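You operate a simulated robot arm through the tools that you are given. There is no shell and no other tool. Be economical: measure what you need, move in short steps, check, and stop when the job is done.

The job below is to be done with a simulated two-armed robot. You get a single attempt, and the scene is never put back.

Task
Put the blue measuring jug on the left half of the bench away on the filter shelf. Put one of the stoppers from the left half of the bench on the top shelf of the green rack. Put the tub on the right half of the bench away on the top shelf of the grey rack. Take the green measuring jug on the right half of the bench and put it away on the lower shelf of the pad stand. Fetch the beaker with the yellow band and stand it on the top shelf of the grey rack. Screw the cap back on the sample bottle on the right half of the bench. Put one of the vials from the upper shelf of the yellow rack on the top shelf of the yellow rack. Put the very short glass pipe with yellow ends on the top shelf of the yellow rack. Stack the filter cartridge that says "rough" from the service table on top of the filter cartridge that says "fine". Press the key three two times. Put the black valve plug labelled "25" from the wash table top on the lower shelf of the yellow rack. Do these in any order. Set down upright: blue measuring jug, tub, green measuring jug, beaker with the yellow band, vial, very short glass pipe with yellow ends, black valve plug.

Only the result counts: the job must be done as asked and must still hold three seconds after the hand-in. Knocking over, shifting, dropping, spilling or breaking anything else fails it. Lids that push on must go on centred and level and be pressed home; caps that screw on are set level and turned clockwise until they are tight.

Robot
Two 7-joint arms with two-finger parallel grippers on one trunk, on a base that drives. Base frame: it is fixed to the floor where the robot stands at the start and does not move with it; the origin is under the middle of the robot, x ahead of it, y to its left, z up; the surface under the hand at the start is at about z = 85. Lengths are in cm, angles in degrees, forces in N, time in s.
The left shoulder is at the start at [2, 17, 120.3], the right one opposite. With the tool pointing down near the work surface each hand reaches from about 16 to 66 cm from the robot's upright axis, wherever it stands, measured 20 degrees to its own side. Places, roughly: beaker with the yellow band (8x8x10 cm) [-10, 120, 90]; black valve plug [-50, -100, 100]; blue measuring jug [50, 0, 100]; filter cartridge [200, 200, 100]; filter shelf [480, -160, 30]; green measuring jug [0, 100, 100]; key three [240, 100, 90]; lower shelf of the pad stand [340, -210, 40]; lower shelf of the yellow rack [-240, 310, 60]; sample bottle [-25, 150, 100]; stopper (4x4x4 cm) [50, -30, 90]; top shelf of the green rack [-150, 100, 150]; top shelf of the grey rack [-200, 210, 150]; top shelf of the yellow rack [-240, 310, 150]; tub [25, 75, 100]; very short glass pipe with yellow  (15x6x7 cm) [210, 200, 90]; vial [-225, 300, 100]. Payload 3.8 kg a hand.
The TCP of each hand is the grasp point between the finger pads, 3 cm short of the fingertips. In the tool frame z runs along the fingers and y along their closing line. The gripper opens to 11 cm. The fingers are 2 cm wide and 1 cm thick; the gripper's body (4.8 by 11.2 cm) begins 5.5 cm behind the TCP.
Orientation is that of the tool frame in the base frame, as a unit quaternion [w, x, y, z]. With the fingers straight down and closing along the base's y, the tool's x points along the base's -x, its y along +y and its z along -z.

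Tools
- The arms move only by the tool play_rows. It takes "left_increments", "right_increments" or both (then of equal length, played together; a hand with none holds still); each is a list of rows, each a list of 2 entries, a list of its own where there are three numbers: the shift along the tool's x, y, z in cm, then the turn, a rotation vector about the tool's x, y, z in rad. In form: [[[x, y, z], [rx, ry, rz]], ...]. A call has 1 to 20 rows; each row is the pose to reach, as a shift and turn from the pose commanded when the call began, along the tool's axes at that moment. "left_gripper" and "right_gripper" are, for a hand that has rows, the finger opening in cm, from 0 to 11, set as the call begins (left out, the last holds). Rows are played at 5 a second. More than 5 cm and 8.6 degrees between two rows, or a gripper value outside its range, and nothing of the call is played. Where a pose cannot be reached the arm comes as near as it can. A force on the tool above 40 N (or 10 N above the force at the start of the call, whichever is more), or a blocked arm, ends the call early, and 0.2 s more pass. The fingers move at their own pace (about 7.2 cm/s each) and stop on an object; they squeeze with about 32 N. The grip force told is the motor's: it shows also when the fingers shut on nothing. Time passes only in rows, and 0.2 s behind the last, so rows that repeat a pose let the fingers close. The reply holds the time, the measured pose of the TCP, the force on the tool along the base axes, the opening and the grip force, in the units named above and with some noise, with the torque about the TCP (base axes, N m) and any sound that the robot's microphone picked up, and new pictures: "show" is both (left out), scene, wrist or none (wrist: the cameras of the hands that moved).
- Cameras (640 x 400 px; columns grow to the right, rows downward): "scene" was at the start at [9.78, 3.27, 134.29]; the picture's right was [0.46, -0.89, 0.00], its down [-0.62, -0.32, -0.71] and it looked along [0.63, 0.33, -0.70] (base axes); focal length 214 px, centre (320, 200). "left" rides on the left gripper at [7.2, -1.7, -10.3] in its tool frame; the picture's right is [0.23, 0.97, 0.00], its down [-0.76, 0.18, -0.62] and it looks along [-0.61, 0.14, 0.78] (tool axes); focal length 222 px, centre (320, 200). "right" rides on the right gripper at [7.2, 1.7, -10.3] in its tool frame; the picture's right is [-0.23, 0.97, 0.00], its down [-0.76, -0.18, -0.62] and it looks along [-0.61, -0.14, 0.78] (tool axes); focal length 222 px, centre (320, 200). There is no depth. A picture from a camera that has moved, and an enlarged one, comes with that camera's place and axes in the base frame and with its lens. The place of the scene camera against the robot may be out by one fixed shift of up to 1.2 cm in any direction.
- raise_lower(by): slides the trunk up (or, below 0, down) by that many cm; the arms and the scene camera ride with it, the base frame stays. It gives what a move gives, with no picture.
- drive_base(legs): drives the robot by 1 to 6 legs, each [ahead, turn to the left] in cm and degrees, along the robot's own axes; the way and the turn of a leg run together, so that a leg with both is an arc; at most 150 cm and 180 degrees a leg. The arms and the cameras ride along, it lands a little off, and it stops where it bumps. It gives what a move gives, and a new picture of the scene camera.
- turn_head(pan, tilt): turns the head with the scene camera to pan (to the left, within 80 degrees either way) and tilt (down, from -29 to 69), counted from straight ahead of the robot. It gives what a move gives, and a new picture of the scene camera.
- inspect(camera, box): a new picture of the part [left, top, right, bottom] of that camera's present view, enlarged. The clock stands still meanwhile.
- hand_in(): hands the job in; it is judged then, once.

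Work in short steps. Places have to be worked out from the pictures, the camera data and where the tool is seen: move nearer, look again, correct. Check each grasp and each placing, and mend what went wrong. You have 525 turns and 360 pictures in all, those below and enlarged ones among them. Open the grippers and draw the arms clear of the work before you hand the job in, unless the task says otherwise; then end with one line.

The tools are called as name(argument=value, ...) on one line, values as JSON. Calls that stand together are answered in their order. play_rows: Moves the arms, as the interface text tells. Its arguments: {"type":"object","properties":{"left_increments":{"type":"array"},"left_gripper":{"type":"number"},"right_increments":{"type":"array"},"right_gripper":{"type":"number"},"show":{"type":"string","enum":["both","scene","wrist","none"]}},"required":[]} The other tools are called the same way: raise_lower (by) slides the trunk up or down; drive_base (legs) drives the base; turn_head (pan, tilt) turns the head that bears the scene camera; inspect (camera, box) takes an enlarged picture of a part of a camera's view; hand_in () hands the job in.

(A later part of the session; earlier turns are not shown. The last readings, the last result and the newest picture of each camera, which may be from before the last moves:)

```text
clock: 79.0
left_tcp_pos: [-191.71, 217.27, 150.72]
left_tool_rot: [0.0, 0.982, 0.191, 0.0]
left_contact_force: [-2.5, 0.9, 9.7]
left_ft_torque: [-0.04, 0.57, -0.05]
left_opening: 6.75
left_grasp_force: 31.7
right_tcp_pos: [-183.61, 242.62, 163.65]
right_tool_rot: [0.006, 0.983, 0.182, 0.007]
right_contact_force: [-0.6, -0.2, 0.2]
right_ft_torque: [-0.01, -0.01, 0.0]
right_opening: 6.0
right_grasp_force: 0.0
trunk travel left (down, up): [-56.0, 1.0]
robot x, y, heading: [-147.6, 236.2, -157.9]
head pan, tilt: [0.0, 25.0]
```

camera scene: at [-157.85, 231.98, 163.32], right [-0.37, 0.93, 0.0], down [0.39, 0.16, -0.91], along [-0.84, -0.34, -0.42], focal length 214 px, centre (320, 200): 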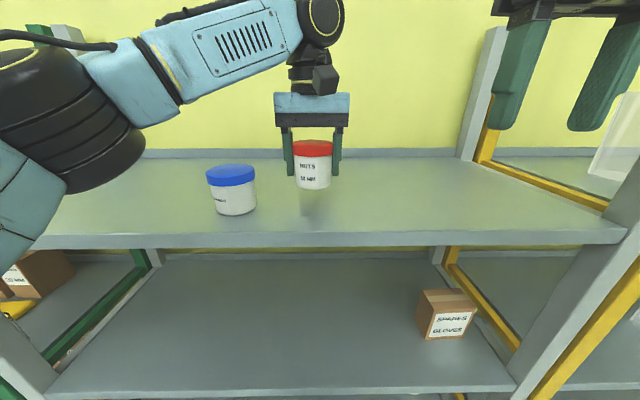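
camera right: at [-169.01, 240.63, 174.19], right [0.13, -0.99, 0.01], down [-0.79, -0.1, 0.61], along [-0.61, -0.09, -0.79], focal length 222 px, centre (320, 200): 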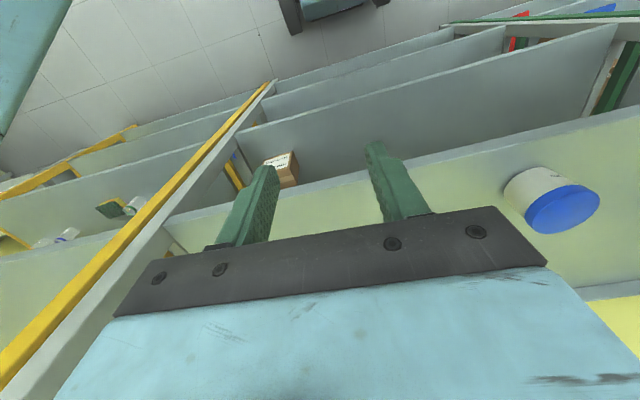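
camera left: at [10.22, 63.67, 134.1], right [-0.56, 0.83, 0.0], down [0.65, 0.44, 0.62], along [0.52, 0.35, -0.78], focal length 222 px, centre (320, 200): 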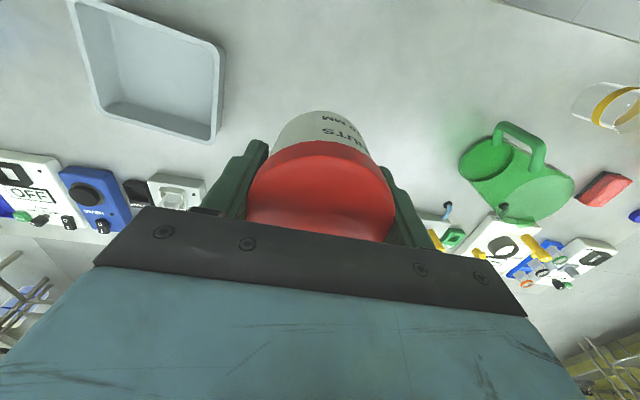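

Contact (≈+14 N). I release, lift straight up and draw back.

play_rows(left_increments=[[[0, 0, 0], [0, 0, 0]], [[0, 0, 0], [0, 0, 0]], [[0, 0, -4], [0, 0, 0]], [[0, 0, -8.5], [0, 0, 0]], [[0, 0, -12.5], [0, 0, 0]], [[3, 3, -13], [0, 0, 0]], [[6, 6, -13], [0, 0, 0]], [[9, 9, -13], [0, 0, 0]], [[11, 12, -13], [0, 0, 0]]], left_gripper=9, show="scene")

```text
clock: 81.0
left_tcp_pos: [-176.92, 209.71, 163.46]
left_tool_rot: [0.0, 0.982, 0.191, 0.0]
left_contact_force: [-0.2, -1.5, -0.7]
left_ft_torque: [0.03, 0.03, 0.02]
left_opening: 8.99
left_grasp_force: 0.1
left hand out of reach, approached as far as the arm can: row 5
right_tcp_pos: [-183.44, 242.36, 163.6]
right_tool_rot: [0.005, 0.983, 0.181, 0.006]
right_contact_force: [0.4, -0.4, 0.6]
right_ft_torque: [-0.01, 0.01, 0.01]
right_opening: 6.0
right_grasp_force: 0.0
trunk travel left (down, up): [-56.0, 1.0]
robot x, y, heading: [-148.01, 236.37, -158.2]
head pan, tilt: [0.0, 25.0]
camera scene: at [-157.71, 231.43, 163.31], right [-0.37, 0.93, 0.0], down [0.39, 0.16, -0.91], along [-0.84, -0.34, -0.42], focal length 214 px, centre (320, 200)
```

scene: 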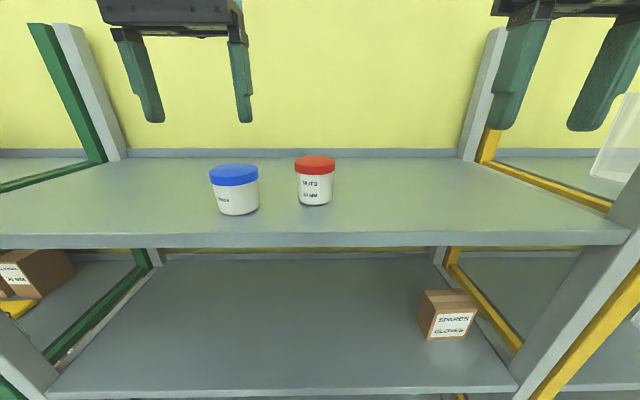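

Tub done. Next the yellow rack: back off, drive ~100 cm further along, and face it.

drive_base(legs=[[-28, 0], [0, -90], [102, 0], [0, 90]])

```text
clock: 95.5
left_tcp_pos: [-189.09, 314.92, 163.66]
left_tool_rot: [0.001, 0.982, 0.189, 0.001]
left_contact_force: [-0.6, 0.8, 0.6]
left_ft_torque: [-0.01, 0.01, 0.02]
left_opening: 8.98
left_grasp_force: 0.0
right_tcp_pos: [-195.39, 347.47, 163.61]
right_tool_rot: [0.007, 0.984, 0.18, 0.006]
right_contact_force: [0.2, -0.1, 0.3]
right_ft_torque: [0.02, -0.01, 0.0]
right_opening: 5.99
right_grasp_force: 0.1
trunk travel left (down, up): [-56.0, 1.0]
robot x, y, heading: [-159.73, 341.39, -158.1]
head pan, tilt: [0.0, 25.0]
camera scene: at [-169.6, 336.59, 163.3], right [-0.37, 0.93, 0.0], down [0.39, 0.16, -0.91], along [-0.84, -0.34, -0.42], focal length 214 px, centre (320, 200)
```

scene: 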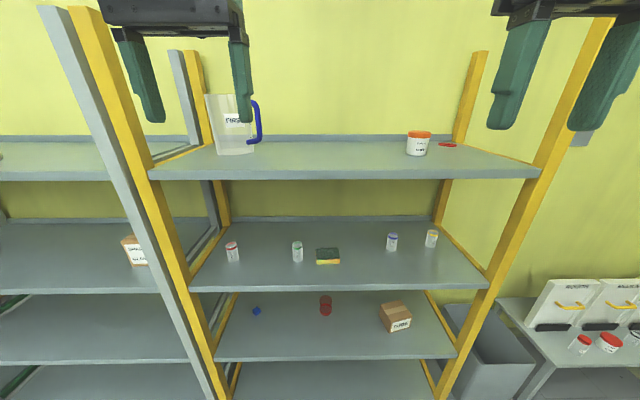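

The upper shelf (z≈103) carries four vials. I'll take the second from the left with the left hand pitched 45° forward. First lower the trunk and pitch the hand.

raise_lower(by=-26)

play_rows(left_increments=[[[-2, 0, 4], [0, 0, 0]], [[-4, 0, 8], [0, 0, 0]], [[-5, 0, 10], [0, -0.13, 0]], [[-6, 0, 12], [0, -0.26, 0]], [[-7, 0, 14], [0, -0.39, 0]], [[-8, 0, 16], [0, -0.52, 0]], [[-8, 0, 18], [0, -0.65, 0]], [[-8, 0, 20], [0, -0.785, 0]], [[-8, 0, 20], [0, -0.785, 0]]], left_gripper=7, show="none")

drive_base(legs=[[20, 0]])

inspect(camera="left", box=[0, 0, 640, 400])

```text
clock: 98.2
left_tcp_pos: [-189.02, 315.1, 137.63]
left_tool_rot: [0.0, 0.982, 0.19, 0.001]
left_contact_force: [-0.5, 1.1, 0.4]
left_ft_torque: [-0.01, 0.01, 0.0]
left_opening: 8.98
left_grasp_force: 0.1
right_tcp_pos: [-195.32, 347.57, 137.64]
right_tool_rot: [0.005, 0.984, 0.18, 0.006]
right_contact_force: [-0.7, -0.8, 0.1]
right_ft_torque: [0.02, 0.02, -0.03]
right_opening: 6.01
right_grasp_force: 0.1
trunk travel left (down, up): [-30.0, 27.0]
robot x, y, heading: [-159.58, 341.48, -157.8]
head pan, tilt: [0.0, 25.0]
```

```text
clock: 100.2
left_tcp_pos: [-196.36, 311.83, 117.53]
left_tool_rot: [0.074, 0.907, 0.176, -0.376]
left_contact_force: [0.7, 0.5, 0.2]
left_ft_torque: [0.04, -0.01, 0.0]
left_opening: 6.98
left_grasp_force: 0.1
right_tcp_pos: [-195.45, 347.58, 137.56]
right_tool_rot: [0.006, 0.984, 0.181, 0.007]
right_contact_force: [0.2, 0.5, -0.7]
right_ft_torque: [0.01, -0.02, 0.01]
right_opening: 5.98
right_grasp_force: 0.0
trunk travel left (down, up): [-30.0, 27.0]
robot x, y, heading: [-159.48, 341.48, -158.1]
head pan, tilt: [0.0, 25.0]
```

```text
clock: 101.8
left_tcp_pos: [-214.94, 304.25, 117.52]
left_tool_rot: [0.074, 0.907, 0.176, -0.375]
left_contact_force: [-0.4, -0.5, -0.4]
left_ft_torque: [0.01, 0.0, -0.03]
left_opening: 7.01
left_grasp_force: 0.0
right_tcp_pos: [-213.89, 339.86, 137.54]
right_tool_rot: [0.006, 0.983, 0.182, 0.005]
right_contact_force: [-0.2, -0.2, 0.0]
right_ft_torque: [0.04, -0.06, -0.01]
right_opening: 6.0
right_grasp_force: 0.0
trunk travel left (down, up): [-30.0, 27.0]
robot x, y, heading: [-177.97, 333.48, -157.9]
head pan, tilt: [0.0, 25.0]
camera scene: at [-188.13, 329.09, 137.3], right [-0.38, 0.93, 0.0], down [0.39, 0.16, -0.91], along [-0.84, -0.34, -0.42], focal length 214 px, centre (320, 200)
```

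scene: 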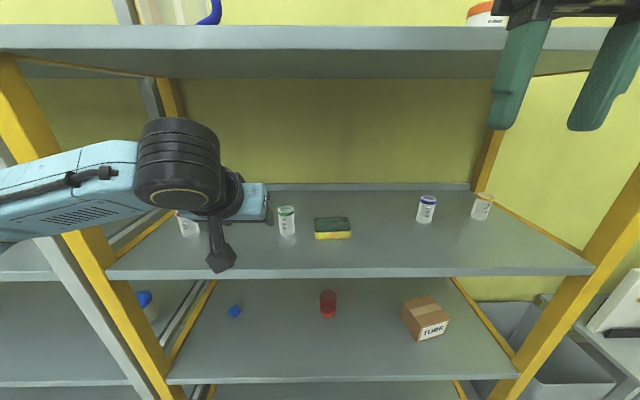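

```text
1.00 times, centred on (320, 200) of left (not enlarged: the box is as wide or as high as the picture)
camera zoom: at [-203.97, 310.52, 119.82], right [0.51, -0.84, -0.16], down [-0.03, -0.2, 0.98], along [-0.86, -0.5, -0.13], focal length 222 px, centre (320, 200)
```

zoom: 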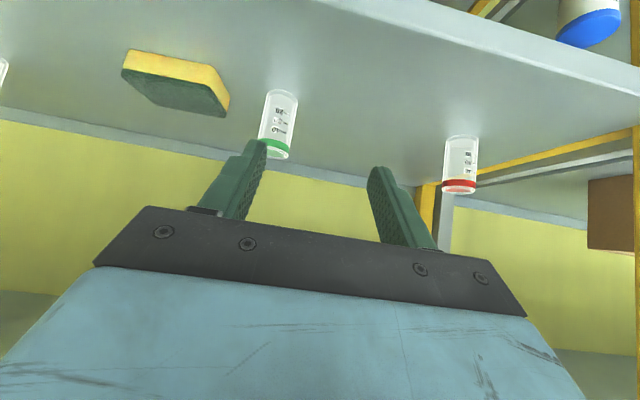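

Green-capped vial at about [-231, 303], 103–111.5 high. I align sideways then advance along the tool axis part way and check.

play_rows(left_increments=[[[-2, -2.4, 0], [0, 0, 0]], [[-4.2, -4.8, 0], [0, 0, 0]], [[-4.2, -4.8, 4], [0, 0, 0]], [[-4.2, -4.8, 8], [0, 0, 0]], [[-4.2, -4.8, 11], [0, 0, 0]], [[-4.2, -4.8, 11], [0, 0, 0]]], show="wrist")

```text
clock: 103.2
left_tcp_pos: [-226.61, 304.84, 112.78]
left_tool_rot: [0.074, 0.907, 0.176, -0.374]
left_contact_force: [-0.8, -0.7, 0.6]
left_ft_torque: [-0.01, 0.02, 0.01]
left_opening: 6.99
left_grasp_force: 0.0
right_tcp_pos: [-213.75, 340.09, 137.59]
right_tool_rot: [0.005, 0.983, 0.183, 0.005]
right_contact_force: [-0.8, -0.6, -0.1]
right_ft_torque: [0.0, -0.04, -0.02]
right_opening: 6.02
right_grasp_force: 0.0
trunk travel left (down, up): [-30.0, 27.0]
robot x, y, heading: [-177.78, 333.8, -157.9]
head pan, tilt: [0.0, 25.0]
camera left: at [-215.62, 310.99, 115.0], right [0.51, -0.84, -0.16], down [-0.03, -0.2, 0.98], along [-0.86, -0.5, -0.12], focal length 222 px, centre (320, 200)
```

left: 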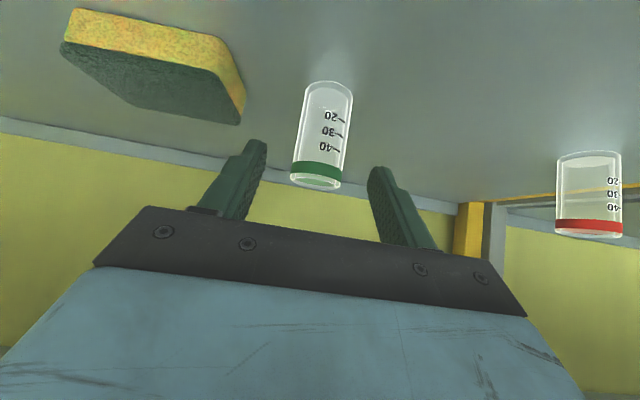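

The vial is centred between the fingers. I advance and close.

play_rows(left_increments=[[[0, 0.2, 3.5], [0, 0, 0]], [[0, 0.2, 6.6], [0, 0, 0]], [[0, 0.2, 6.6], [0, 0, 0]]], show="none")

play_rows(left_increments=[[[0, 0, 0], [0, 0, 0]], [[0, 0, 0], [0, 0, 0]], [[0, 0, 0], [0, 0, 0]], [[0, 0, 0], [0, 0, 0]]], left_gripper=0, show="wrist")

```text
clock: 104.0
left_tcp_pos: [-230.99, 302.77, 108.13]
left_tool_rot: [0.074, 0.907, 0.175, -0.375]
left_contact_force: [-0.4, 0.6, 0.2]
left_ft_torque: [0.0, 0.02, -0.02]
left_opening: 7.01
left_grasp_force: 0.1
right_tcp_pos: [-213.79, 339.99, 137.43]
right_tool_rot: [0.005, 0.983, 0.181, 0.006]
right_contact_force: [0.1, 0.0, -0.3]
right_ft_torque: [0.03, -0.02, 0.03]
right_opening: 6.0
right_grasp_force: 0.2
trunk travel left (down, up): [-30.0, 27.0]
robot x, y, heading: [-177.9, 333.95, -158.0]
head pan, tilt: [0.0, 25.0]
```

```text
clock: 105.0
left_tcp_pos: [-230.79, 302.74, 108.01]
left_tool_rot: [0.074, 0.907, 0.176, -0.375]
left_contact_force: [-0.9, -0.6, 0.5]
left_ft_torque: [0.04, 0.03, 0.01]
left_opening: 3.86
left_grasp_force: 32.6
right_tcp_pos: [-213.91, 339.97, 137.51]
right_tool_rot: [0.006, 0.983, 0.181, 0.007]
right_contact_force: [0.2, 0.3, -0.6]
right_ft_torque: [0.0, 0.02, 0.01]
right_opening: 6.0
right_grasp_force: 0.1
trunk travel left (down, up): [-30.0, 27.0]
robot x, y, heading: [-177.99, 333.37, -158.0]
head pan, tilt: [0.0, 25.0]
camera left: at [-219.91, 308.93, 110.33], right [0.51, -0.84, -0.16], down [-0.03, -0.2, 0.98], along [-0.86, -0.5, -0.12], focal length 222 px, centre (320, 200)
```

left: 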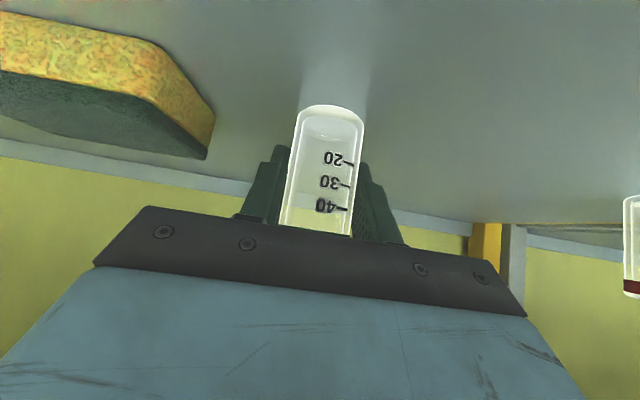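

Grip confirmed (3.86 cm). I lift 4 cm, back the base out, raise the trunk, then raise the hand.

play_rows(left_increments=[[[-1.4, 0, -1.4], [0, 0, 0]], [[-2.9, 0, -2.9], [0, 0, 0]], [[-2.9, 0, -2.9], [0, 0, 0]]], show="none")

drive_base(legs=[[-26, 0]])

raise_lower(by=26)

play_rows(left_increments=[[[-3, 0, -3], [0, 0, 0]], [[-6, 0, -6], [0, 0, 0]], [[-9, 0, -9], [0, 0, 0]], [[-12, 0, -12], [0, 0, 0]], [[-14, 0, -14], [0, 0, 0]], [[-14, 0, -14], [0, 0, 0]]], show="scene")

```text
clock: 105.8
left_tcp_pos: [-230.93, 302.83, 112.07]
left_tool_rot: [0.074, 0.907, 0.176, -0.375]
left_contact_force: [0.0, -0.4, -1.3]
left_ft_torque: [0.01, 0.04, 0.01]
left_opening: 3.88
left_grasp_force: 32.1
right_tcp_pos: [-213.89, 340.01, 137.62]
right_tool_rot: [0.006, 0.984, 0.18, 0.007]
right_contact_force: [0.0, 0.0, -0.8]
right_ft_torque: [-0.02, 0.01, 0.0]
right_opening: 6.01
right_grasp_force: 0.1
trunk travel left (down, up): [-30.0, 27.0]
robot x, y, heading: [-178.01, 333.88, -158.0]
head pan, tilt: [0.0, 25.0]
```

```text
clock: 107.7
left_tcp_pos: [-206.91, 312.57, 112.27]
left_tool_rot: [0.073, 0.907, 0.175, -0.376]
left_contact_force: [0.0, 0.2, -1.0]
left_ft_torque: [-0.01, -0.01, 0.01]
left_opening: 3.86
left_grasp_force: 31.7
right_tcp_pos: [-189.87, 349.7, 137.62]
right_tool_rot: [0.006, 0.984, 0.179, 0.005]
right_contact_force: [-0.1, -0.2, -0.3]
right_ft_torque: [0.02, 0.02, -0.02]
right_opening: 6.01
right_grasp_force: 0.1
trunk travel left (down, up): [-30.0, 27.0]
robot x, y, heading: [-153.9, 343.48, -158.1]
head pan, tilt: [0.0, 25.0]
camera scene: at [-163.97, 338.87, 137.31], right [-0.37, 0.93, 0.0], down [0.39, 0.16, -0.91], along [-0.84, -0.34, -0.42], focal length 214 px, centre (320, 200)
```

scene: 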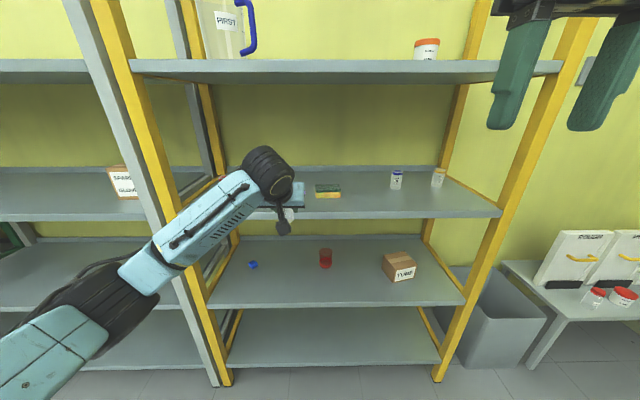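

```text
clock: 110.3
left_tcp_pos: [-207.0, 312.59, 138.08]
left_tool_rot: [0.074, 0.908, 0.174, -0.374]
left_contact_force: [0.0, -0.8, -0.1]
left_ft_torque: [0.0, 0.01, 0.01]
left_opening: 3.86
left_grasp_force: 32.2
right_tcp_pos: [-189.93, 349.82, 163.55]
right_tool_rot: [0.006, 0.984, 0.18, 0.007]
right_contact_force: [0.6, -0.2, 0.5]
right_ft_torque: [0.01, 0.03, 0.0]
right_opening: 6.0
right_grasp_force: 0.1
trunk travel left (down, up): [-56.0, 1.0]
robot x, y, heading: [-153.9, 343.48, -158.2]
head pan, tilt: [0.0, 25.0]
```

```text
clock: 111.7
left_tcp_pos: [-206.9, 312.58, 157.92]
left_tool_rot: [0.073, 0.907, 0.174, -0.375]
left_contact_force: [-0.5, -0.7, -0.6]
left_ft_torque: [-0.02, -0.03, 0.01]
left_opening: 3.89
left_grasp_force: 31.8
right_tcp_pos: [-189.82, 349.69, 163.47]
right_tool_rot: [0.005, 0.984, 0.179, 0.007]
right_contact_force: [0.3, 0.0, 0.5]
right_ft_torque: [0.01, 0.02, 0.02]
right_opening: 6.01
right_grasp_force: 0.0
trunk travel left (down, up): [-56.0, 1.0]
robot x, y, heading: [-153.89, 343.72, -157.9]
head pan, tilt: [0.0, 25.0]
camera scene: at [-164.06, 338.8, 163.3], right [-0.37, 0.93, 0.0], down [0.39, 0.16, -0.91], along [-0.84, -0.34, -0.42], focal length 214 px, centre (320, 200)
```

scene: 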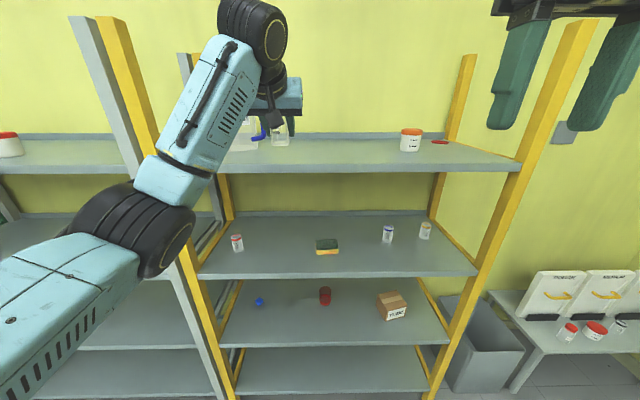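

The middle of the top shelf is free. I drive forward 25 cm so the vial is over the shelf, and look.

drive_base(legs=[[25, 0]])

```text
clock: 113.5
left_tcp_pos: [-230.06, 303.44, 157.81]
left_tool_rot: [0.074, 0.908, 0.175, -0.375]
left_contact_force: [-0.2, -0.2, -0.5]
left_ft_torque: [0.02, 0.01, 0.0]
left_opening: 3.87
left_grasp_force: 31.5
right_tcp_pos: [-212.86, 340.6, 163.63]
right_tool_rot: [0.006, 0.984, 0.179, 0.006]
right_contact_force: [-0.2, -0.2, 0.3]
right_ft_torque: [0.0, 0.03, 0.01]
right_opening: 6.02
right_grasp_force: 0.0
trunk travel left (down, up): [-56.0, 1.0]
robot x, y, heading: [-177.23, 333.99, -158.2]
head pan, tilt: [0.0, 25.0]
camera scene: at [-187.11, 329.58, 163.32], right [-0.37, 0.93, 0.0], down [0.39, 0.16, -0.91], along [-0.84, -0.34, -0.42], focal length 214 px, centre (320, 200)
```

scene: 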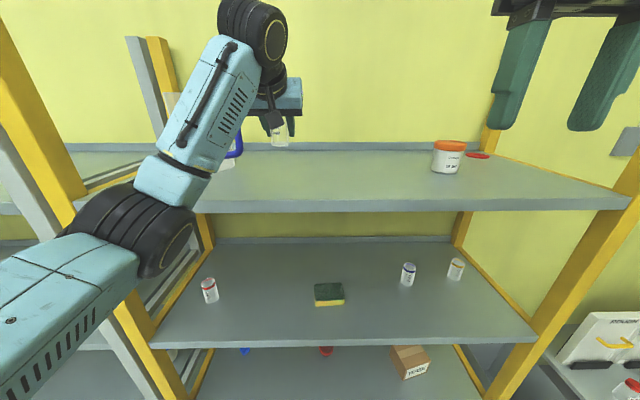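

Lowering the vial toward the top shelf, slowly near contact.

play_rows(left_increments=[[[2, 0, 2], [0, 0, 0]], [[3.5, 0, 3.5], [0, 0, 0]], [[4.2, 0, 4.2], [0, 0, 0]], [[4.2, 0, 4.2], [0, 0, 0]]], show="wrist")

```text
clock: 114.5
left_tcp_pos: [-230.07, 303.31, 151.97]
left_tool_rot: [0.073, 0.908, 0.174, -0.375]
left_contact_force: [0.1, 0.3, -0.9]
left_ft_torque: [0.0, 0.04, -0.03]
left_opening: 3.88
left_grasp_force: 32.7
right_tcp_pos: [-212.82, 340.46, 163.52]
right_tool_rot: [0.006, 0.984, 0.18, 0.005]
right_contact_force: [-0.4, -0.3, -0.1]
right_ft_torque: [0.02, 0.0, 0.03]
right_opening: 6.01
right_grasp_force: 0.0
trunk travel left (down, up): [-56.0, 1.0]
robot x, y, heading: [-177.1, 334.11, -158.1]
head pan, tilt: [0.0, 25.0]
camera left: at [-219.06, 309.51, 154.16], right [0.51, -0.84, -0.16], down [-0.03, -0.2, 0.98], along [-0.86, -0.5, -0.12], focal length 222 px, centre (320, 200)
```

left: 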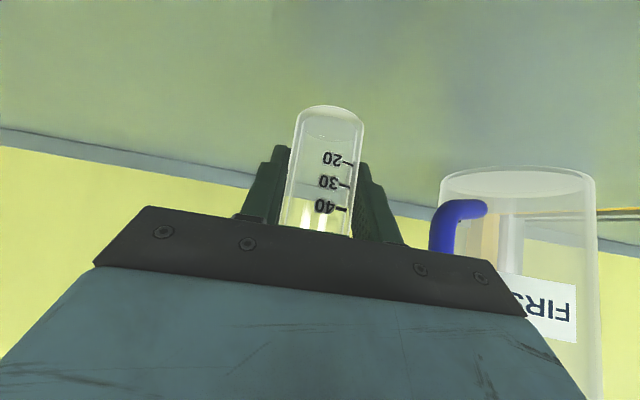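

play_rows(left_increments=[[[0.3, 0, 0.3], [0, 0, 0]], [[0.5, 0, 0.5], [0, 0, 0]], [[0.5, 0, 0.5], [0, 0, 0]]], show="none")

```text
clock: 115.3
left_tcp_pos: [-230.11, 303.34, 151.16]
left_tool_rot: [0.073, 0.907, 0.175, -0.375]
left_contact_force: [0.6, -0.2, -1.2]
left_ft_torque: [-0.01, 0.02, 0.03]
left_opening: 3.85
left_grasp_force: 32.2
right_tcp_pos: [-213.01, 340.53, 163.59]
right_tool_rot: [0.005, 0.984, 0.18, 0.006]
right_contact_force: [-0.4, 1.5, 0.4]
right_ft_torque: [-0.01, 0.0, 0.0]
right_opening: 5.97
right_grasp_force: 0.2
trunk travel left (down, up): [-56.0, 1.0]
robot x, y, heading: [-177.36, 333.96, -158.2]
head pan, tilt: [0.0, 25.0]
```

No contact yet; I continue a little lower.

play_rows(left_increments=[[[0.2, 0, 0.2], [0, 0, 0]], [[0.35, 0, 0.35], [0, 0, 0]], [[0.35, 0, 0.35], [0, 0, 0]]], show="none")

```text
clock: 116.1
left_tcp_pos: [-230.2, 303.4, 150.69]
left_tool_rot: [0.074, 0.907, 0.175, -0.375]
left_contact_force: [-0.1, -0.4, -0.7]
left_ft_torque: [0.0, 0.02, -0.03]
left_opening: 3.85
left_grasp_force: 31.8
right_tcp_pos: [-212.97, 340.46, 163.56]
right_tool_rot: [0.006, 0.984, 0.18, 0.007]
right_contact_force: [0.4, 0.2, -0.4]
right_ft_torque: [-0.01, 0.04, 0.02]
right_opening: 6.01
right_grasp_force: 0.0
trunk travel left (down, up): [-56.0, 1.0]
robot x, y, heading: [-177.02, 334.64, -158.0]
head pan, tilt: [0.0, 25.0]
```

play_rows(left_increments=[[[0.2, 0, 0.2], [0, 0, 0]], [[0.35, 0, 0.35], [0, 0, 0]], [[0.35, 0, 0.35], [0, 0, 0]]], show="wrist")

```text
clock: 116.9
left_tcp_pos: [-230.13, 303.26, 150.19]
left_tool_rot: [0.073, 0.907, 0.175, -0.375]
left_contact_force: [-0.6, -0.1, -0.8]
left_ft_torque: [-0.02, 0.0, 0.0]
left_opening: 3.87
left_grasp_force: 31.8
right_tcp_pos: [-212.91, 340.41, 163.64]
right_tool_rot: [0.006, 0.984, 0.18, 0.006]
right_contact_force: [0.1, 0.4, -0.2]
right_ft_torque: [0.0, 0.0, 0.01]
right_opening: 6.0
right_grasp_force: 0.1
trunk travel left (down, up): [-56.0, 1.0]
robot x, y, heading: [-177.22, 334.09, -158.1]
head pan, tilt: [0.0, 25.0]
camera left: at [-219.13, 309.54, 152.47], right [0.51, -0.84, -0.16], down [-0.03, -0.2, 0.98], along [-0.86, -0.5, -0.12], focal length 222 px, centre (320, 200)
```

left: 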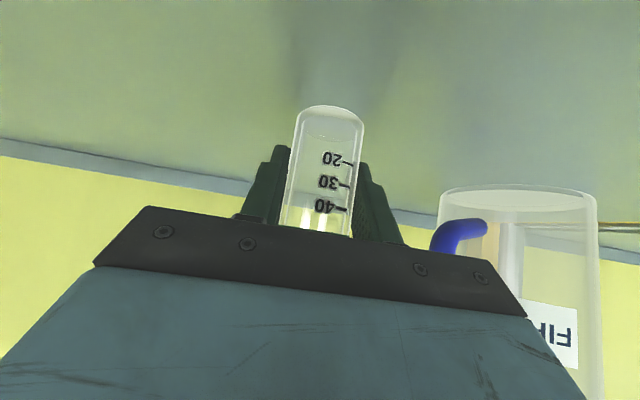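

play_rows(left_increments=[[[0.2, 0, 0.2], [0, 0, 0]], [[0.35, 0, 0.35], [0, 0, 0]], [[0.35, 0, 0.35], [0, 0, 0]]], show="none")

play_rows(left_increments=[[[0.1, 0, 0.1], [0, 0, 0]], [[0.2, 0, 0.2], [0, 0, 0]], [[0.2, 0, 0.2], [0, 0, 0]]], show="none")

```text
clock: 117.7
left_tcp_pos: [-230.01, 303.36, 150.0]
left_tool_rot: [0.073, 0.906, 0.175, -0.379]
left_contact_force: [-6.4, -4.2, 21.3]
left_ft_torque: [-0.05, -0.05, -0.01]
left_opening: 3.85
left_grasp_force: 31.7
right_tcp_pos: [-212.72, 340.54, 163.58]
right_tool_rot: [0.006, 0.984, 0.18, 0.005]
right_contact_force: [0.7, 0.0, -0.5]
right_ft_torque: [0.0, 0.01, 0.02]
right_opening: 5.98
right_grasp_force: 0.1
trunk travel left (down, up): [-56.0, 1.0]
robot x, y, heading: [-177.25, 334.54, -158.2]
head pan, tilt: [0.0, 25.0]
```

```text
clock: 118.5
left_tcp_pos: [-229.93, 303.43, 149.65]
left_tool_rot: [0.074, 0.907, 0.175, -0.377]
left_contact_force: [-2.5, -3.2, 22.2]
left_ft_torque: [-0.01, 0.04, 0.01]
left_opening: 3.83
left_grasp_force: 32.3
right_tcp_pos: [-212.74, 340.58, 163.6]
right_tool_rot: [0.006, 0.984, 0.179, 0.006]
right_contact_force: [0.1, -0.6, -0.3]
right_ft_torque: [-0.03, -0.03, 0.01]
right_opening: 5.99
right_grasp_force: 0.0
trunk travel left (down, up): [-56.0, 1.0]
robot x, y, heading: [-177.17, 334.39, -158.0]
head pan, tilt: [0.0, 25.0]
```

Contact made. I ease slightly, open, and retreat along the tool axis.

play_rows(left_increments=[[[-0.15, 0, -0.15], [0, 0, 0]], [[-0.15, 0, -0.15], [0, 0, 0]]], show="none")

play_rows(left_increments=[[[0, 0, 0], [0, 0, 0]], [[0, 0, 0], [0, 0, 0]], [[0, 0, -3], [0, 0, 0]], [[0, 0, -7], [0, 0, 0]], [[0, 0, -11], [0, 0, 0]], [[0, 0, -14], [0, 0, 0]]], left_gripper=6.5, show="wrist")

```text
clock: 119.1
left_tcp_pos: [-230.0, 303.51, 149.64]
left_tool_rot: [0.073, 0.908, 0.175, -0.374]
left_contact_force: [0.4, -1.5, 13.3]
left_ft_torque: [0.0, 0.06, 0.0]
left_opening: 3.85
left_grasp_force: 31.7
right_tcp_pos: [-212.83, 340.52, 163.52]
right_tool_rot: [0.006, 0.984, 0.18, 0.006]
right_contact_force: [0.2, -1.0, -0.1]
right_ft_torque: [-0.02, 0.03, -0.04]
right_opening: 5.98
right_grasp_force: 0.0
trunk travel left (down, up): [-56.0, 1.0]
robot x, y, heading: [-176.93, 334.16, -158.0]
head pan, tilt: [0.0, 25.0]
```

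```text
clock: 120.5
left_tcp_pos: [-220.75, 307.25, 159.63]
left_tool_rot: [0.074, 0.908, 0.175, -0.374]
left_contact_force: [-0.7, 0.3, -0.6]
left_ft_torque: [0.01, 0.01, 0.03]
left_opening: 6.5
left_grasp_force: 0.0
right_tcp_pos: [-212.83, 340.52, 163.55]
right_tool_rot: [0.006, 0.984, 0.18, 0.006]
right_contact_force: [0.5, -0.1, 0.1]
right_ft_torque: [0.0, 0.03, 0.02]
right_opening: 6.0
right_grasp_force: 0.0
trunk travel left (down, up): [-56.0, 1.0]
robot x, y, heading: [-176.98, 334.5, -158.4]
head pan, tilt: [0.0, 25.0]
camera left: at [-209.85, 313.37, 161.81], right [0.51, -0.84, -0.16], down [-0.03, -0.2, 0.98], along [-0.86, -0.5, -0.13], focal length 222 px, centre (320, 200)
```

left: 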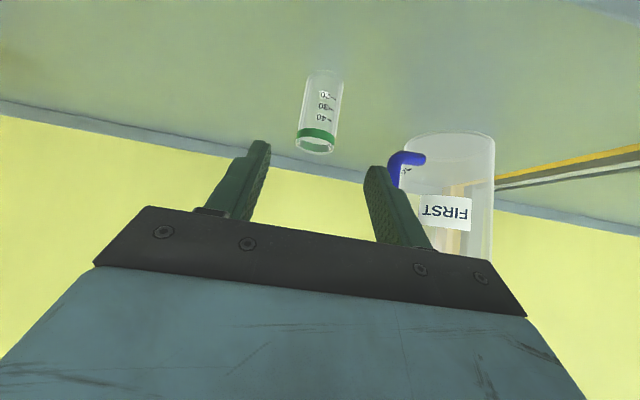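

Vial stands upright on the top shelf. Now I back out, lower the trunk, reset the left hand to point down, and drive back to the bench's far half.

drive_base(legs=[[-30, 0], [0, 90], [120, 0], [117, 0], [0, 90]])

raise_lower(by=-26)

play_rows(left_increments=[[[0, 0, 0], [0, 0.13, 0]], [[0, 0, 0], [0, 0.26, 0]], [[0, 0, 0], [0, 0.39, 0]], [[0, 0, 0], [0, 0.52, 0]], [[0, 0, 0], [0, 0.65, 0]], [[0, 0, 0], [0, 0.785, 0]], [[0, 0, 0], [0, 0.785, 0]]], show="none")

turn_head(pan=0, tilt=45)

```text
clock: 141.5
left_tcp_pos: [-14.84, 156.16, 159.52]
left_tool_rot: [0.373, -0.193, 0.904, 0.081]
left_contact_force: [1.1, -0.1, 0.5]
left_ft_torque: [0.01, 0.0, -0.02]
left_opening: 6.51
left_grasp_force: 0.0
right_tcp_pos: [-21.48, 122.53, 163.62]
right_tool_rot: [-0.006, -0.198, 0.98, 0.006]
right_contact_force: [0.5, 0.2, 0.1]
right_ft_torque: [0.0, 0.0, 0.03]
right_opening: 5.97
right_grasp_force: 0.0
trunk travel left (down, up): [-56.0, 1.0]
robot x, y, heading: [-57.39, 127.21, 23.9]
head pan, tilt: [0.0, 25.0]
camera scene: at [-46.74, 131.51, 163.3], right [0.41, -0.91, 0.0], down [-0.39, -0.17, -0.91], along [0.83, 0.37, -0.42], focal length 214 px, centre (320, 200)
```

scene: 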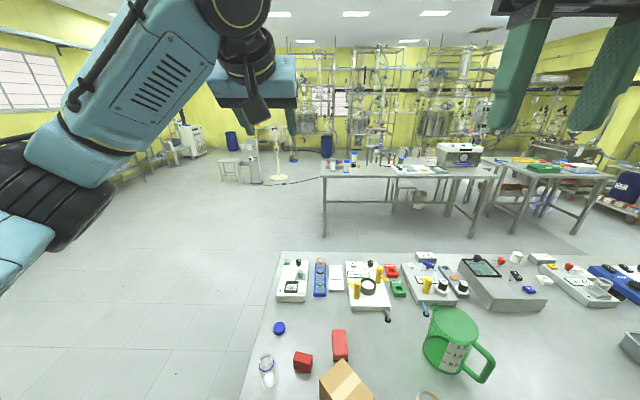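

```text
clock: 144.2
left_tcp_pos: [-14.82, 156.13, 133.51]
left_tool_rot: [0.373, -0.191, 0.904, 0.08]
left_contact_force: [-0.7, 0.1, 0.0]
left_ft_torque: [0.01, 0.05, 0.03]
left_opening: 6.51
left_grasp_force: 0.0
right_tcp_pos: [-21.55, 122.46, 137.59]
right_tool_rot: [-0.006, -0.198, 0.98, 0.006]
right_contact_force: [0.5, 0.4, 0.0]
right_ft_torque: [-0.02, -0.01, -0.01]
right_opening: 6.0
right_grasp_force: 0.0
trunk travel left (down, up): [-30.0, 27.0]
robot x, y, heading: [-57.59, 127.63, 24.1]
head pan, tilt: [0.0, 25.0]
```

```text
clock: 145.8
left_tcp_pos: [-14.84, 156.15, 133.54]
left_tool_rot: [0.0, -0.207, 0.978, 0.001]
left_contact_force: [-1.3, 0.1, -0.3]
left_ft_torque: [-0.01, 0.01, 0.0]
left_opening: 6.5
left_grasp_force: 0.0
right_tcp_pos: [-21.52, 122.61, 137.6]
right_tool_rot: [-0.006, -0.199, 0.98, 0.006]
right_contact_force: [0.1, -0.4, -0.1]
right_ft_torque: [-0.04, 0.01, -0.03]
right_opening: 5.99
right_grasp_force: 0.1
trunk travel left (down, up): [-30.0, 27.0]
robot x, y, heading: [-57.63, 127.48, 24.3]
head pan, tilt: [0.0, 25.0]
```

```text
clock: 146.6
left_tcp_pos: [-14.8, 156.03, 133.5]
left_tool_rot: [0.0, -0.208, 0.978, 0.001]
left_contact_force: [0.7, -0.5, -0.1]
left_ft_torque: [0.01, -0.01, 0.01]
left_opening: 6.48
left_grasp_force: 0.0
right_tcp_pos: [-21.53, 122.48, 137.74]
right_tool_rot: [-0.007, -0.199, 0.98, 0.006]
right_contact_force: [-0.3, -0.1, 0.3]
right_ft_torque: [-0.02, 0.03, 0.0]
right_opening: 6.03
right_grasp_force: 0.0
trunk travel left (down, up): [-30.0, 27.0]
robot x, y, heading: [-57.11, 127.39, 24.2]
head pan, tilt: [0.0, 45.0]
camera scene: at [-47.73, 131.07, 134.25], right [0.41, -0.91, 0.0], down [-0.65, -0.29, -0.71], along [0.65, 0.29, -0.71], focal length 214 px, centre (320, 200)
```

scene: 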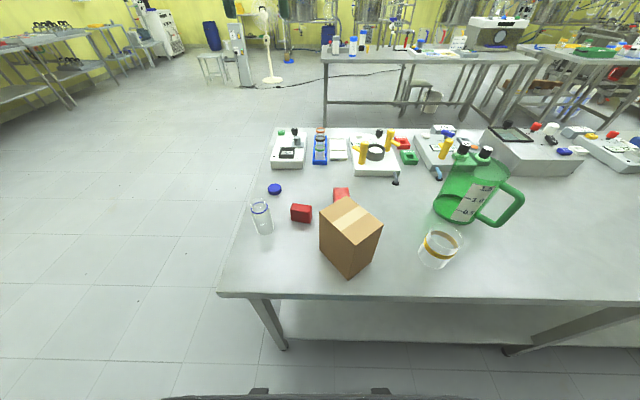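

The open sample bottle and its blue cap are at the bench's left end. I zoom in on them and the beaker.

inspect(camera="scene", box=[230, 170, 360, 250])

inspect(camera="scene", box=[400, 130, 560, 290])

```text
4.92 times, centred on (295, 210) of scene
camera zoom: at [-47.73, 131.07, 134.25], right [0.41, -0.91, 0.0], down [-0.65, -0.29, -0.71], along [0.65, 0.29, -0.71], focal length 1056 px, centre (443, 151)
```

zoom: 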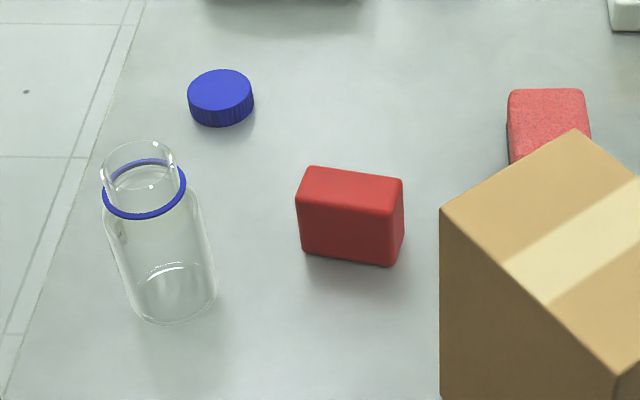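

```text
2.50 times, centred on (480, 210) of scene
camera zoom: at [-47.73, 131.07, 134.25], right [0.41, -0.91, 0.0], down [-0.65, -0.29, -0.71], along [0.65, 0.29, -0.71], focal length 536 px, centre (-80, 175)
```

zoom: 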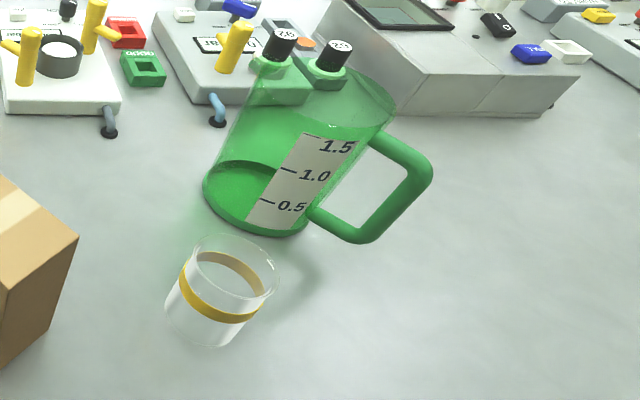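

Bottle ≈ [-20.5, 160.5], ~10 cm tall, cap ≈ [-5.6, 166]. I drive 6 cm closer and look from above the cap with the left hand.

drive_base(legs=[[6, 0]])

```text
clock: 147.6
left_tcp_pos: [-9.34, 158.55, 133.64]
left_tool_rot: [-0.001, -0.208, 0.978, 0.0]
left_contact_force: [-0.4, 0.5, -0.1]
left_ft_torque: [-0.03, 0.03, -0.01]
left_opening: 6.48
left_grasp_force: 0.0
right_tcp_pos: [-15.89, 124.95, 137.45]
right_tool_rot: [-0.006, -0.198, 0.98, 0.007]
right_contact_force: [0.7, -0.1, 0.7]
right_ft_torque: [-0.03, 0.07, 0.01]
right_opening: 6.01
right_grasp_force: 0.0
trunk travel left (down, up): [-30.0, 27.0]
robot x, y, heading: [-51.79, 129.7, 23.7]
head pan, tilt: [0.0, 45.0]
camera scene: at [-42.17, 133.55, 134.23], right [0.41, -0.91, 0.0], down [-0.65, -0.29, -0.71], along [0.65, 0.29, -0.71], focal length 214 px, centre (320, 200)
```

scene: 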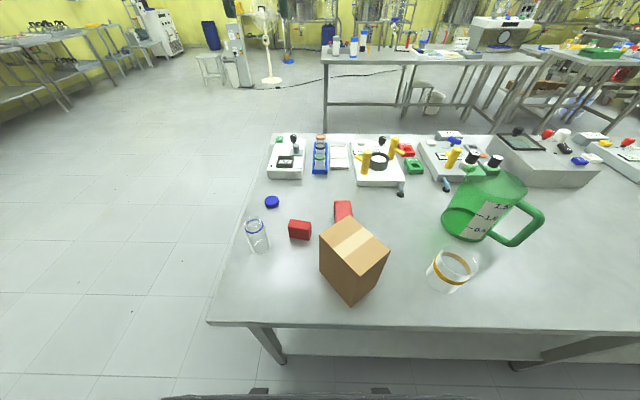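

play_rows(left_increments=[[[-2, 1.8, 4], [0, 0, 0]], [[-4, 3.6, 8], [0, 0, 0]], [[-6, 5.4, 12], [0, 0, 0]], [[-6, 5.4, 16.5], [0, 0, 0]], [[-6, 5.4, 21], [0, 0, 0]], [[-6, 5.4, 25], [0, 0, 0]], [[-6, 5.4, 25], [0, 0, 0]]], show="wrist")

```text
clock: 149.2
left_tcp_pos: [-6.33, 165.9, 108.47]
left_tool_rot: [-0.001, -0.208, 0.978, 0.001]
left_contact_force: [0.8, 0.4, -0.3]
left_ft_torque: [0.0, 0.0, -0.02]
left_opening: 6.5
left_grasp_force: 0.1
right_tcp_pos: [-16.18, 124.86, 137.71]
right_tool_rot: [-0.006, -0.199, 0.98, 0.007]
right_contact_force: [0.5, -0.3, 0.4]
right_ft_torque: [0.0, -0.01, -0.01]
right_opening: 5.99
right_grasp_force: 0.1
trunk travel left (down, up): [-30.0, 27.0]
robot x, y, heading: [-52.19, 130.05, 24.0]
head pan, tilt: [0.0, 45.0]
camera left: at [-12.21, 161.33, 119.02], right [-0.6, 0.8, 0.0], down [0.62, 0.47, 0.62], along [0.5, 0.38, -0.78], focal length 222 px, centre (320, 200)
```

left: 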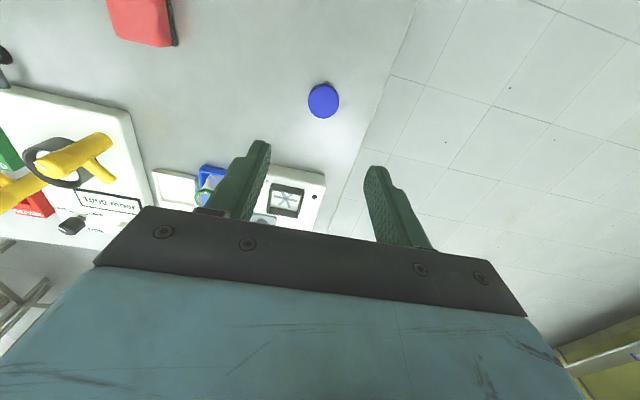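

Cap centre ≈ [-5.8, 166.9]. I descend and grip it by the rim with tips just above the bench.

play_rows(left_increments=[[[-0.8, 0.7, 4.5], [0, 0, 0]], [[-0.8, 0.7, 9], [0, 0, 0]], [[-0.8, 0.7, 13.5], [0, 0, 0]], [[-0.8, 0.7, 17], [0, 0, 0]], [[-0.8, 0.7, 20], [0, 0, 0]], [[-0.8, 0.7, 20], [0, 0, 0]]], show="wrist")

```text
clock: 150.6
left_tcp_pos: [-5.56, 166.91, 88.55]
left_tool_rot: [-0.001, -0.208, 0.978, 0.001]
left_contact_force: [0.7, 0.2, -0.1]
left_ft_torque: [0.01, 0.0, 0.01]
left_opening: 6.54
left_grasp_force: 0.1
right_tcp_pos: [-16.04, 124.95, 137.58]
right_tool_rot: [-0.005, -0.199, 0.98, 0.006]
right_contact_force: [0.6, 0.3, 0.7]
right_ft_torque: [0.01, 0.04, 0.01]
right_opening: 5.97
right_grasp_force: 0.1
trunk travel left (down, up): [-30.0, 27.0]
robot x, y, heading: [-52.04, 129.87, 24.2]
head pan, tilt: [0.0, 45.0]
camera left: at [-11.63, 162.37, 99.0], right [-0.6, 0.8, 0.0], down [0.62, 0.47, 0.62], along [0.5, 0.38, -0.78], focal length 222 px, centre (320, 200)
```

left: 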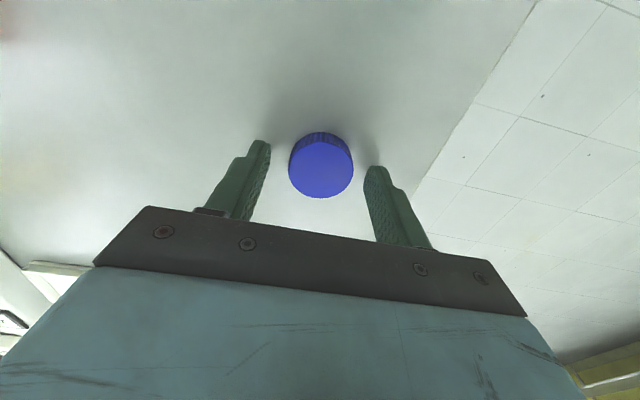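

play_rows(left_increments=[[[0, 0, 0.2], [0, 0, 0]], [[0, 0, 0.2], [0, 0, 0]], [[0, 0, 0.2], [0, 0, 0]], [[0, 0, 0.2], [0, 0, 0]]], left_gripper=0, show="none")

play_rows(left_increments=[[[0, 0, -4.5], [0, 0, 0]], [[0, 0, -9], [0, 0, 0]], [[0, 0, -13.5], [0, 0, 0]], [[0, 0, -18], [0, 0, 0]], [[0, 0, -18], [0, 0, 0]]], show="wrist")

```text
clock: 151.6
left_tcp_pos: [-5.74, 166.94, 88.4]
left_tool_rot: [0.0, -0.208, 0.978, 0.001]
left_contact_force: [0.3, 2.6, 6.5]
left_ft_torque: [0.08, 0.06, 0.02]
left_opening: 4.08
left_grasp_force: 32.0
right_tcp_pos: [-15.98, 124.85, 137.51]
right_tool_rot: [-0.005, -0.199, 0.98, 0.006]
right_contact_force: [0.0, -0.5, -0.8]
right_ft_torque: [-0.02, -0.03, 0.0]
right_opening: 5.99
right_grasp_force: 0.1
trunk travel left (down, up): [-30.0, 27.0]
robot x, y, heading: [-52.24, 129.7, 23.9]
head pan, tilt: [0.0, 45.0]
```

```text
clock: 152.8
left_tcp_pos: [-5.71, 167.0, 106.51]
left_tool_rot: [-0.001, -0.208, 0.978, 0.001]
left_contact_force: [0.6, 0.6, 0.1]
left_ft_torque: [-0.03, 0.0, 0.02]
left_opening: 4.07
left_grasp_force: 31.1
right_tcp_pos: [-16.05, 124.94, 137.59]
right_tool_rot: [-0.007, -0.199, 0.98, 0.006]
right_contact_force: [0.0, 0.6, -0.7]
right_ft_torque: [-0.01, -0.04, 0.02]
right_opening: 5.98
right_grasp_force: 0.1
trunk travel left (down, up): [-30.0, 27.0]
robot x, y, heading: [-52.09, 130.17, 24.1]
head pan, tilt: [0.0, 45.0]
camera left: at [-11.59, 162.35, 116.86], right [-0.6, 0.8, 0.0], down [0.62, 0.47, 0.62], along [0.5, 0.38, -0.78], focal length 222 px, centre (320, 200)
```

left: 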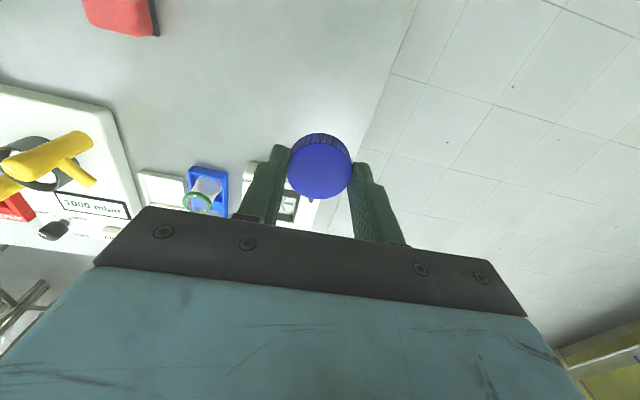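

Cap held level. I move back toward the robot so the wrist camera can see the bottle precisely.

play_rows(left_increments=[[[0, 0, -4], [0, 0, 0]], [[4, 0, -6], [0, 0, 0]], [[8.5, 0, -6], [0, 0, 0]], [[13, 0, -6], [0, 0, 0]], [[17.5, 0, -6], [0, 0, 0]], [[22, 0, -6], [0, 0, 0]], [[24, 0, -6], [0, 0, 0]], [[24, 0, -6], [0, 0, 0]]], show="both")

```text
clock: 154.6
left_tcp_pos: [-27.58, 157.13, 112.49]
left_tool_rot: [-0.002, -0.208, 0.978, 0.0]
left_contact_force: [0.6, 0.3, -0.3]
left_ft_torque: [0.02, -0.01, 0.02]
left_opening: 4.05
left_grasp_force: 31.6
right_tcp_pos: [-16.14, 124.83, 137.7]
right_tool_rot: [-0.005, -0.199, 0.98, 0.006]
right_contact_force: [0.4, 0.6, 0.0]
right_ft_torque: [0.02, -0.01, -0.02]
right_opening: 5.98
right_grasp_force: 0.1
trunk travel left (down, up): [-30.0, 27.0]
robot x, y, heading: [-52.04, 129.98, 23.9]
head pan, tilt: [0.0, 45.0]
camera scene: at [-42.3, 133.49, 134.25], right [0.41, -0.91, 0.0], down [-0.65, -0.29, -0.71], along [0.65, 0.29, -0.71], focal length 214 px, centre (320, 200)
camera left: at [-33.48, 152.6, 122.8], right [-0.6, 0.8, 0.0], down [0.62, 0.47, 0.62], along [0.5, 0.38, -0.78], focal length 222 px, centre (320, 200)
```

scene: 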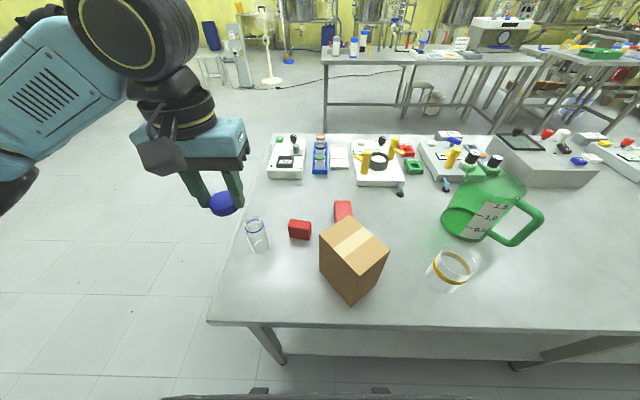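
left: 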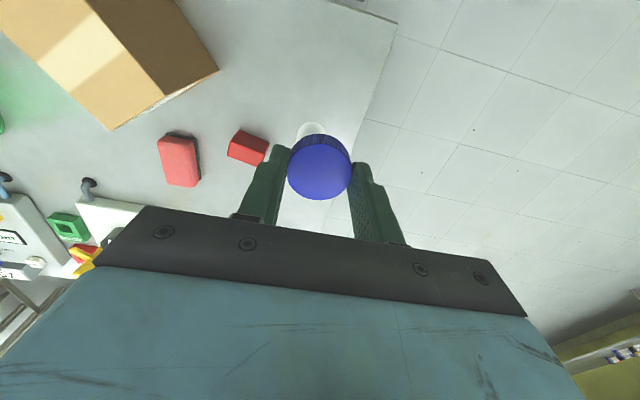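

The cap hides the bottle; I shift the hand sideways to see it.

play_rows(left_increments=[[[1, 4, 0], [0, 0, 0]], [[2, 8, 0], [0, 0, 0]], [[2, 11, 0], [0, 0, 0]], [[2, 11, 0], [0, 0, 0]]], show="none")

inspect(camera="left", box=[120, 60, 340, 200])

```text
clock: 155.6
left_tcp_pos: [-33.88, 166.29, 112.31]
left_tool_rot: [0.0, -0.208, 0.978, 0.001]
left_contact_force: [0.7, 0.1, -0.4]
left_ft_torque: [0.02, 0.01, -0.03]
left_opening: 4.08
left_grasp_force: 32.3
right_tcp_pos: [-16.02, 124.82, 137.51]
right_tool_rot: [-0.007, -0.197, 0.98, 0.006]
right_contact_force: [0.3, 0.1, 0.6]
right_ft_torque: [0.03, 0.02, -0.01]
right_opening: 6.01
right_grasp_force: 0.1
trunk travel left (down, up): [-30.0, 27.0]
robot x, y, heading: [-52.18, 129.91, 24.0]
head pan, tilt: [0.0, 45.0]
```

```text
2.86 times, centred on (230, 130) of left
camera zoom: at [-39.75, 161.8, 122.77], right [-0.6, 0.8, 0.0], down [0.62, 0.47, 0.62], along [0.5, 0.38, -0.78], focal length 635 px, centre (577, 400)
```

zoom: 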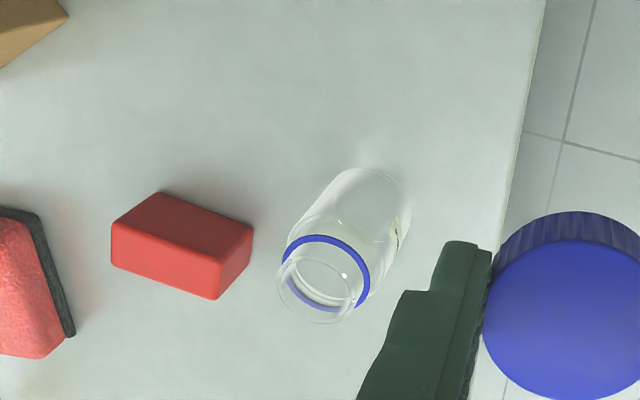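

Bottle axis from this view ≈ [-19.7, 160.75], rim z≈94.6. I take a second view from the other side to confirm.

play_rows(left_increments=[[[0, -4.5, 0], [0, 0, 0]], [[0, -9, 0], [0, 0, 0]], [[0, -13.5, 0], [0, 0, 0]], [[0, -18, 0], [0, 0, 0]], [[0, -21.5, 0], [0, 0, 0]], [[0, -21.5, 0], [0, 0, 0]]], show="none")

inspect(camera="left", box=[300, 60, 520, 200])

```text
clock: 157.0
left_tcp_pos: [-25.29, 146.92, 112.29]
left_tool_rot: [0.0, -0.208, 0.978, 0.001]
left_contact_force: [0.2, 0.5, -0.9]
left_ft_torque: [0.01, -0.02, 0.0]
left_opening: 4.08
left_grasp_force: 31.8
right_tcp_pos: [-16.11, 124.95, 137.6]
right_tool_rot: [-0.006, -0.198, 0.98, 0.006]
right_contact_force: [0.6, 0.5, -0.8]
right_ft_torque: [-0.03, 0.03, 0.0]
right_opening: 5.99
right_grasp_force: 0.1
trunk travel left (down, up): [-30.0, 27.0]
robot x, y, heading: [-52.09, 129.85, 23.9]
head pan, tilt: [0.0, 45.0]
```

```text
2.86 times, centred on (410, 130) of left
camera zoom: at [-31.16, 142.31, 122.7], right [-0.6, 0.8, 0.0], down [0.62, 0.47, 0.62], along [0.5, 0.38, -0.78], focal length 635 px, centre (63, 400)
```

zoom: 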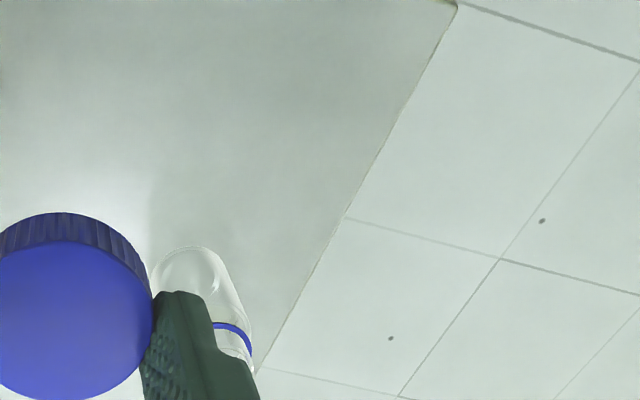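

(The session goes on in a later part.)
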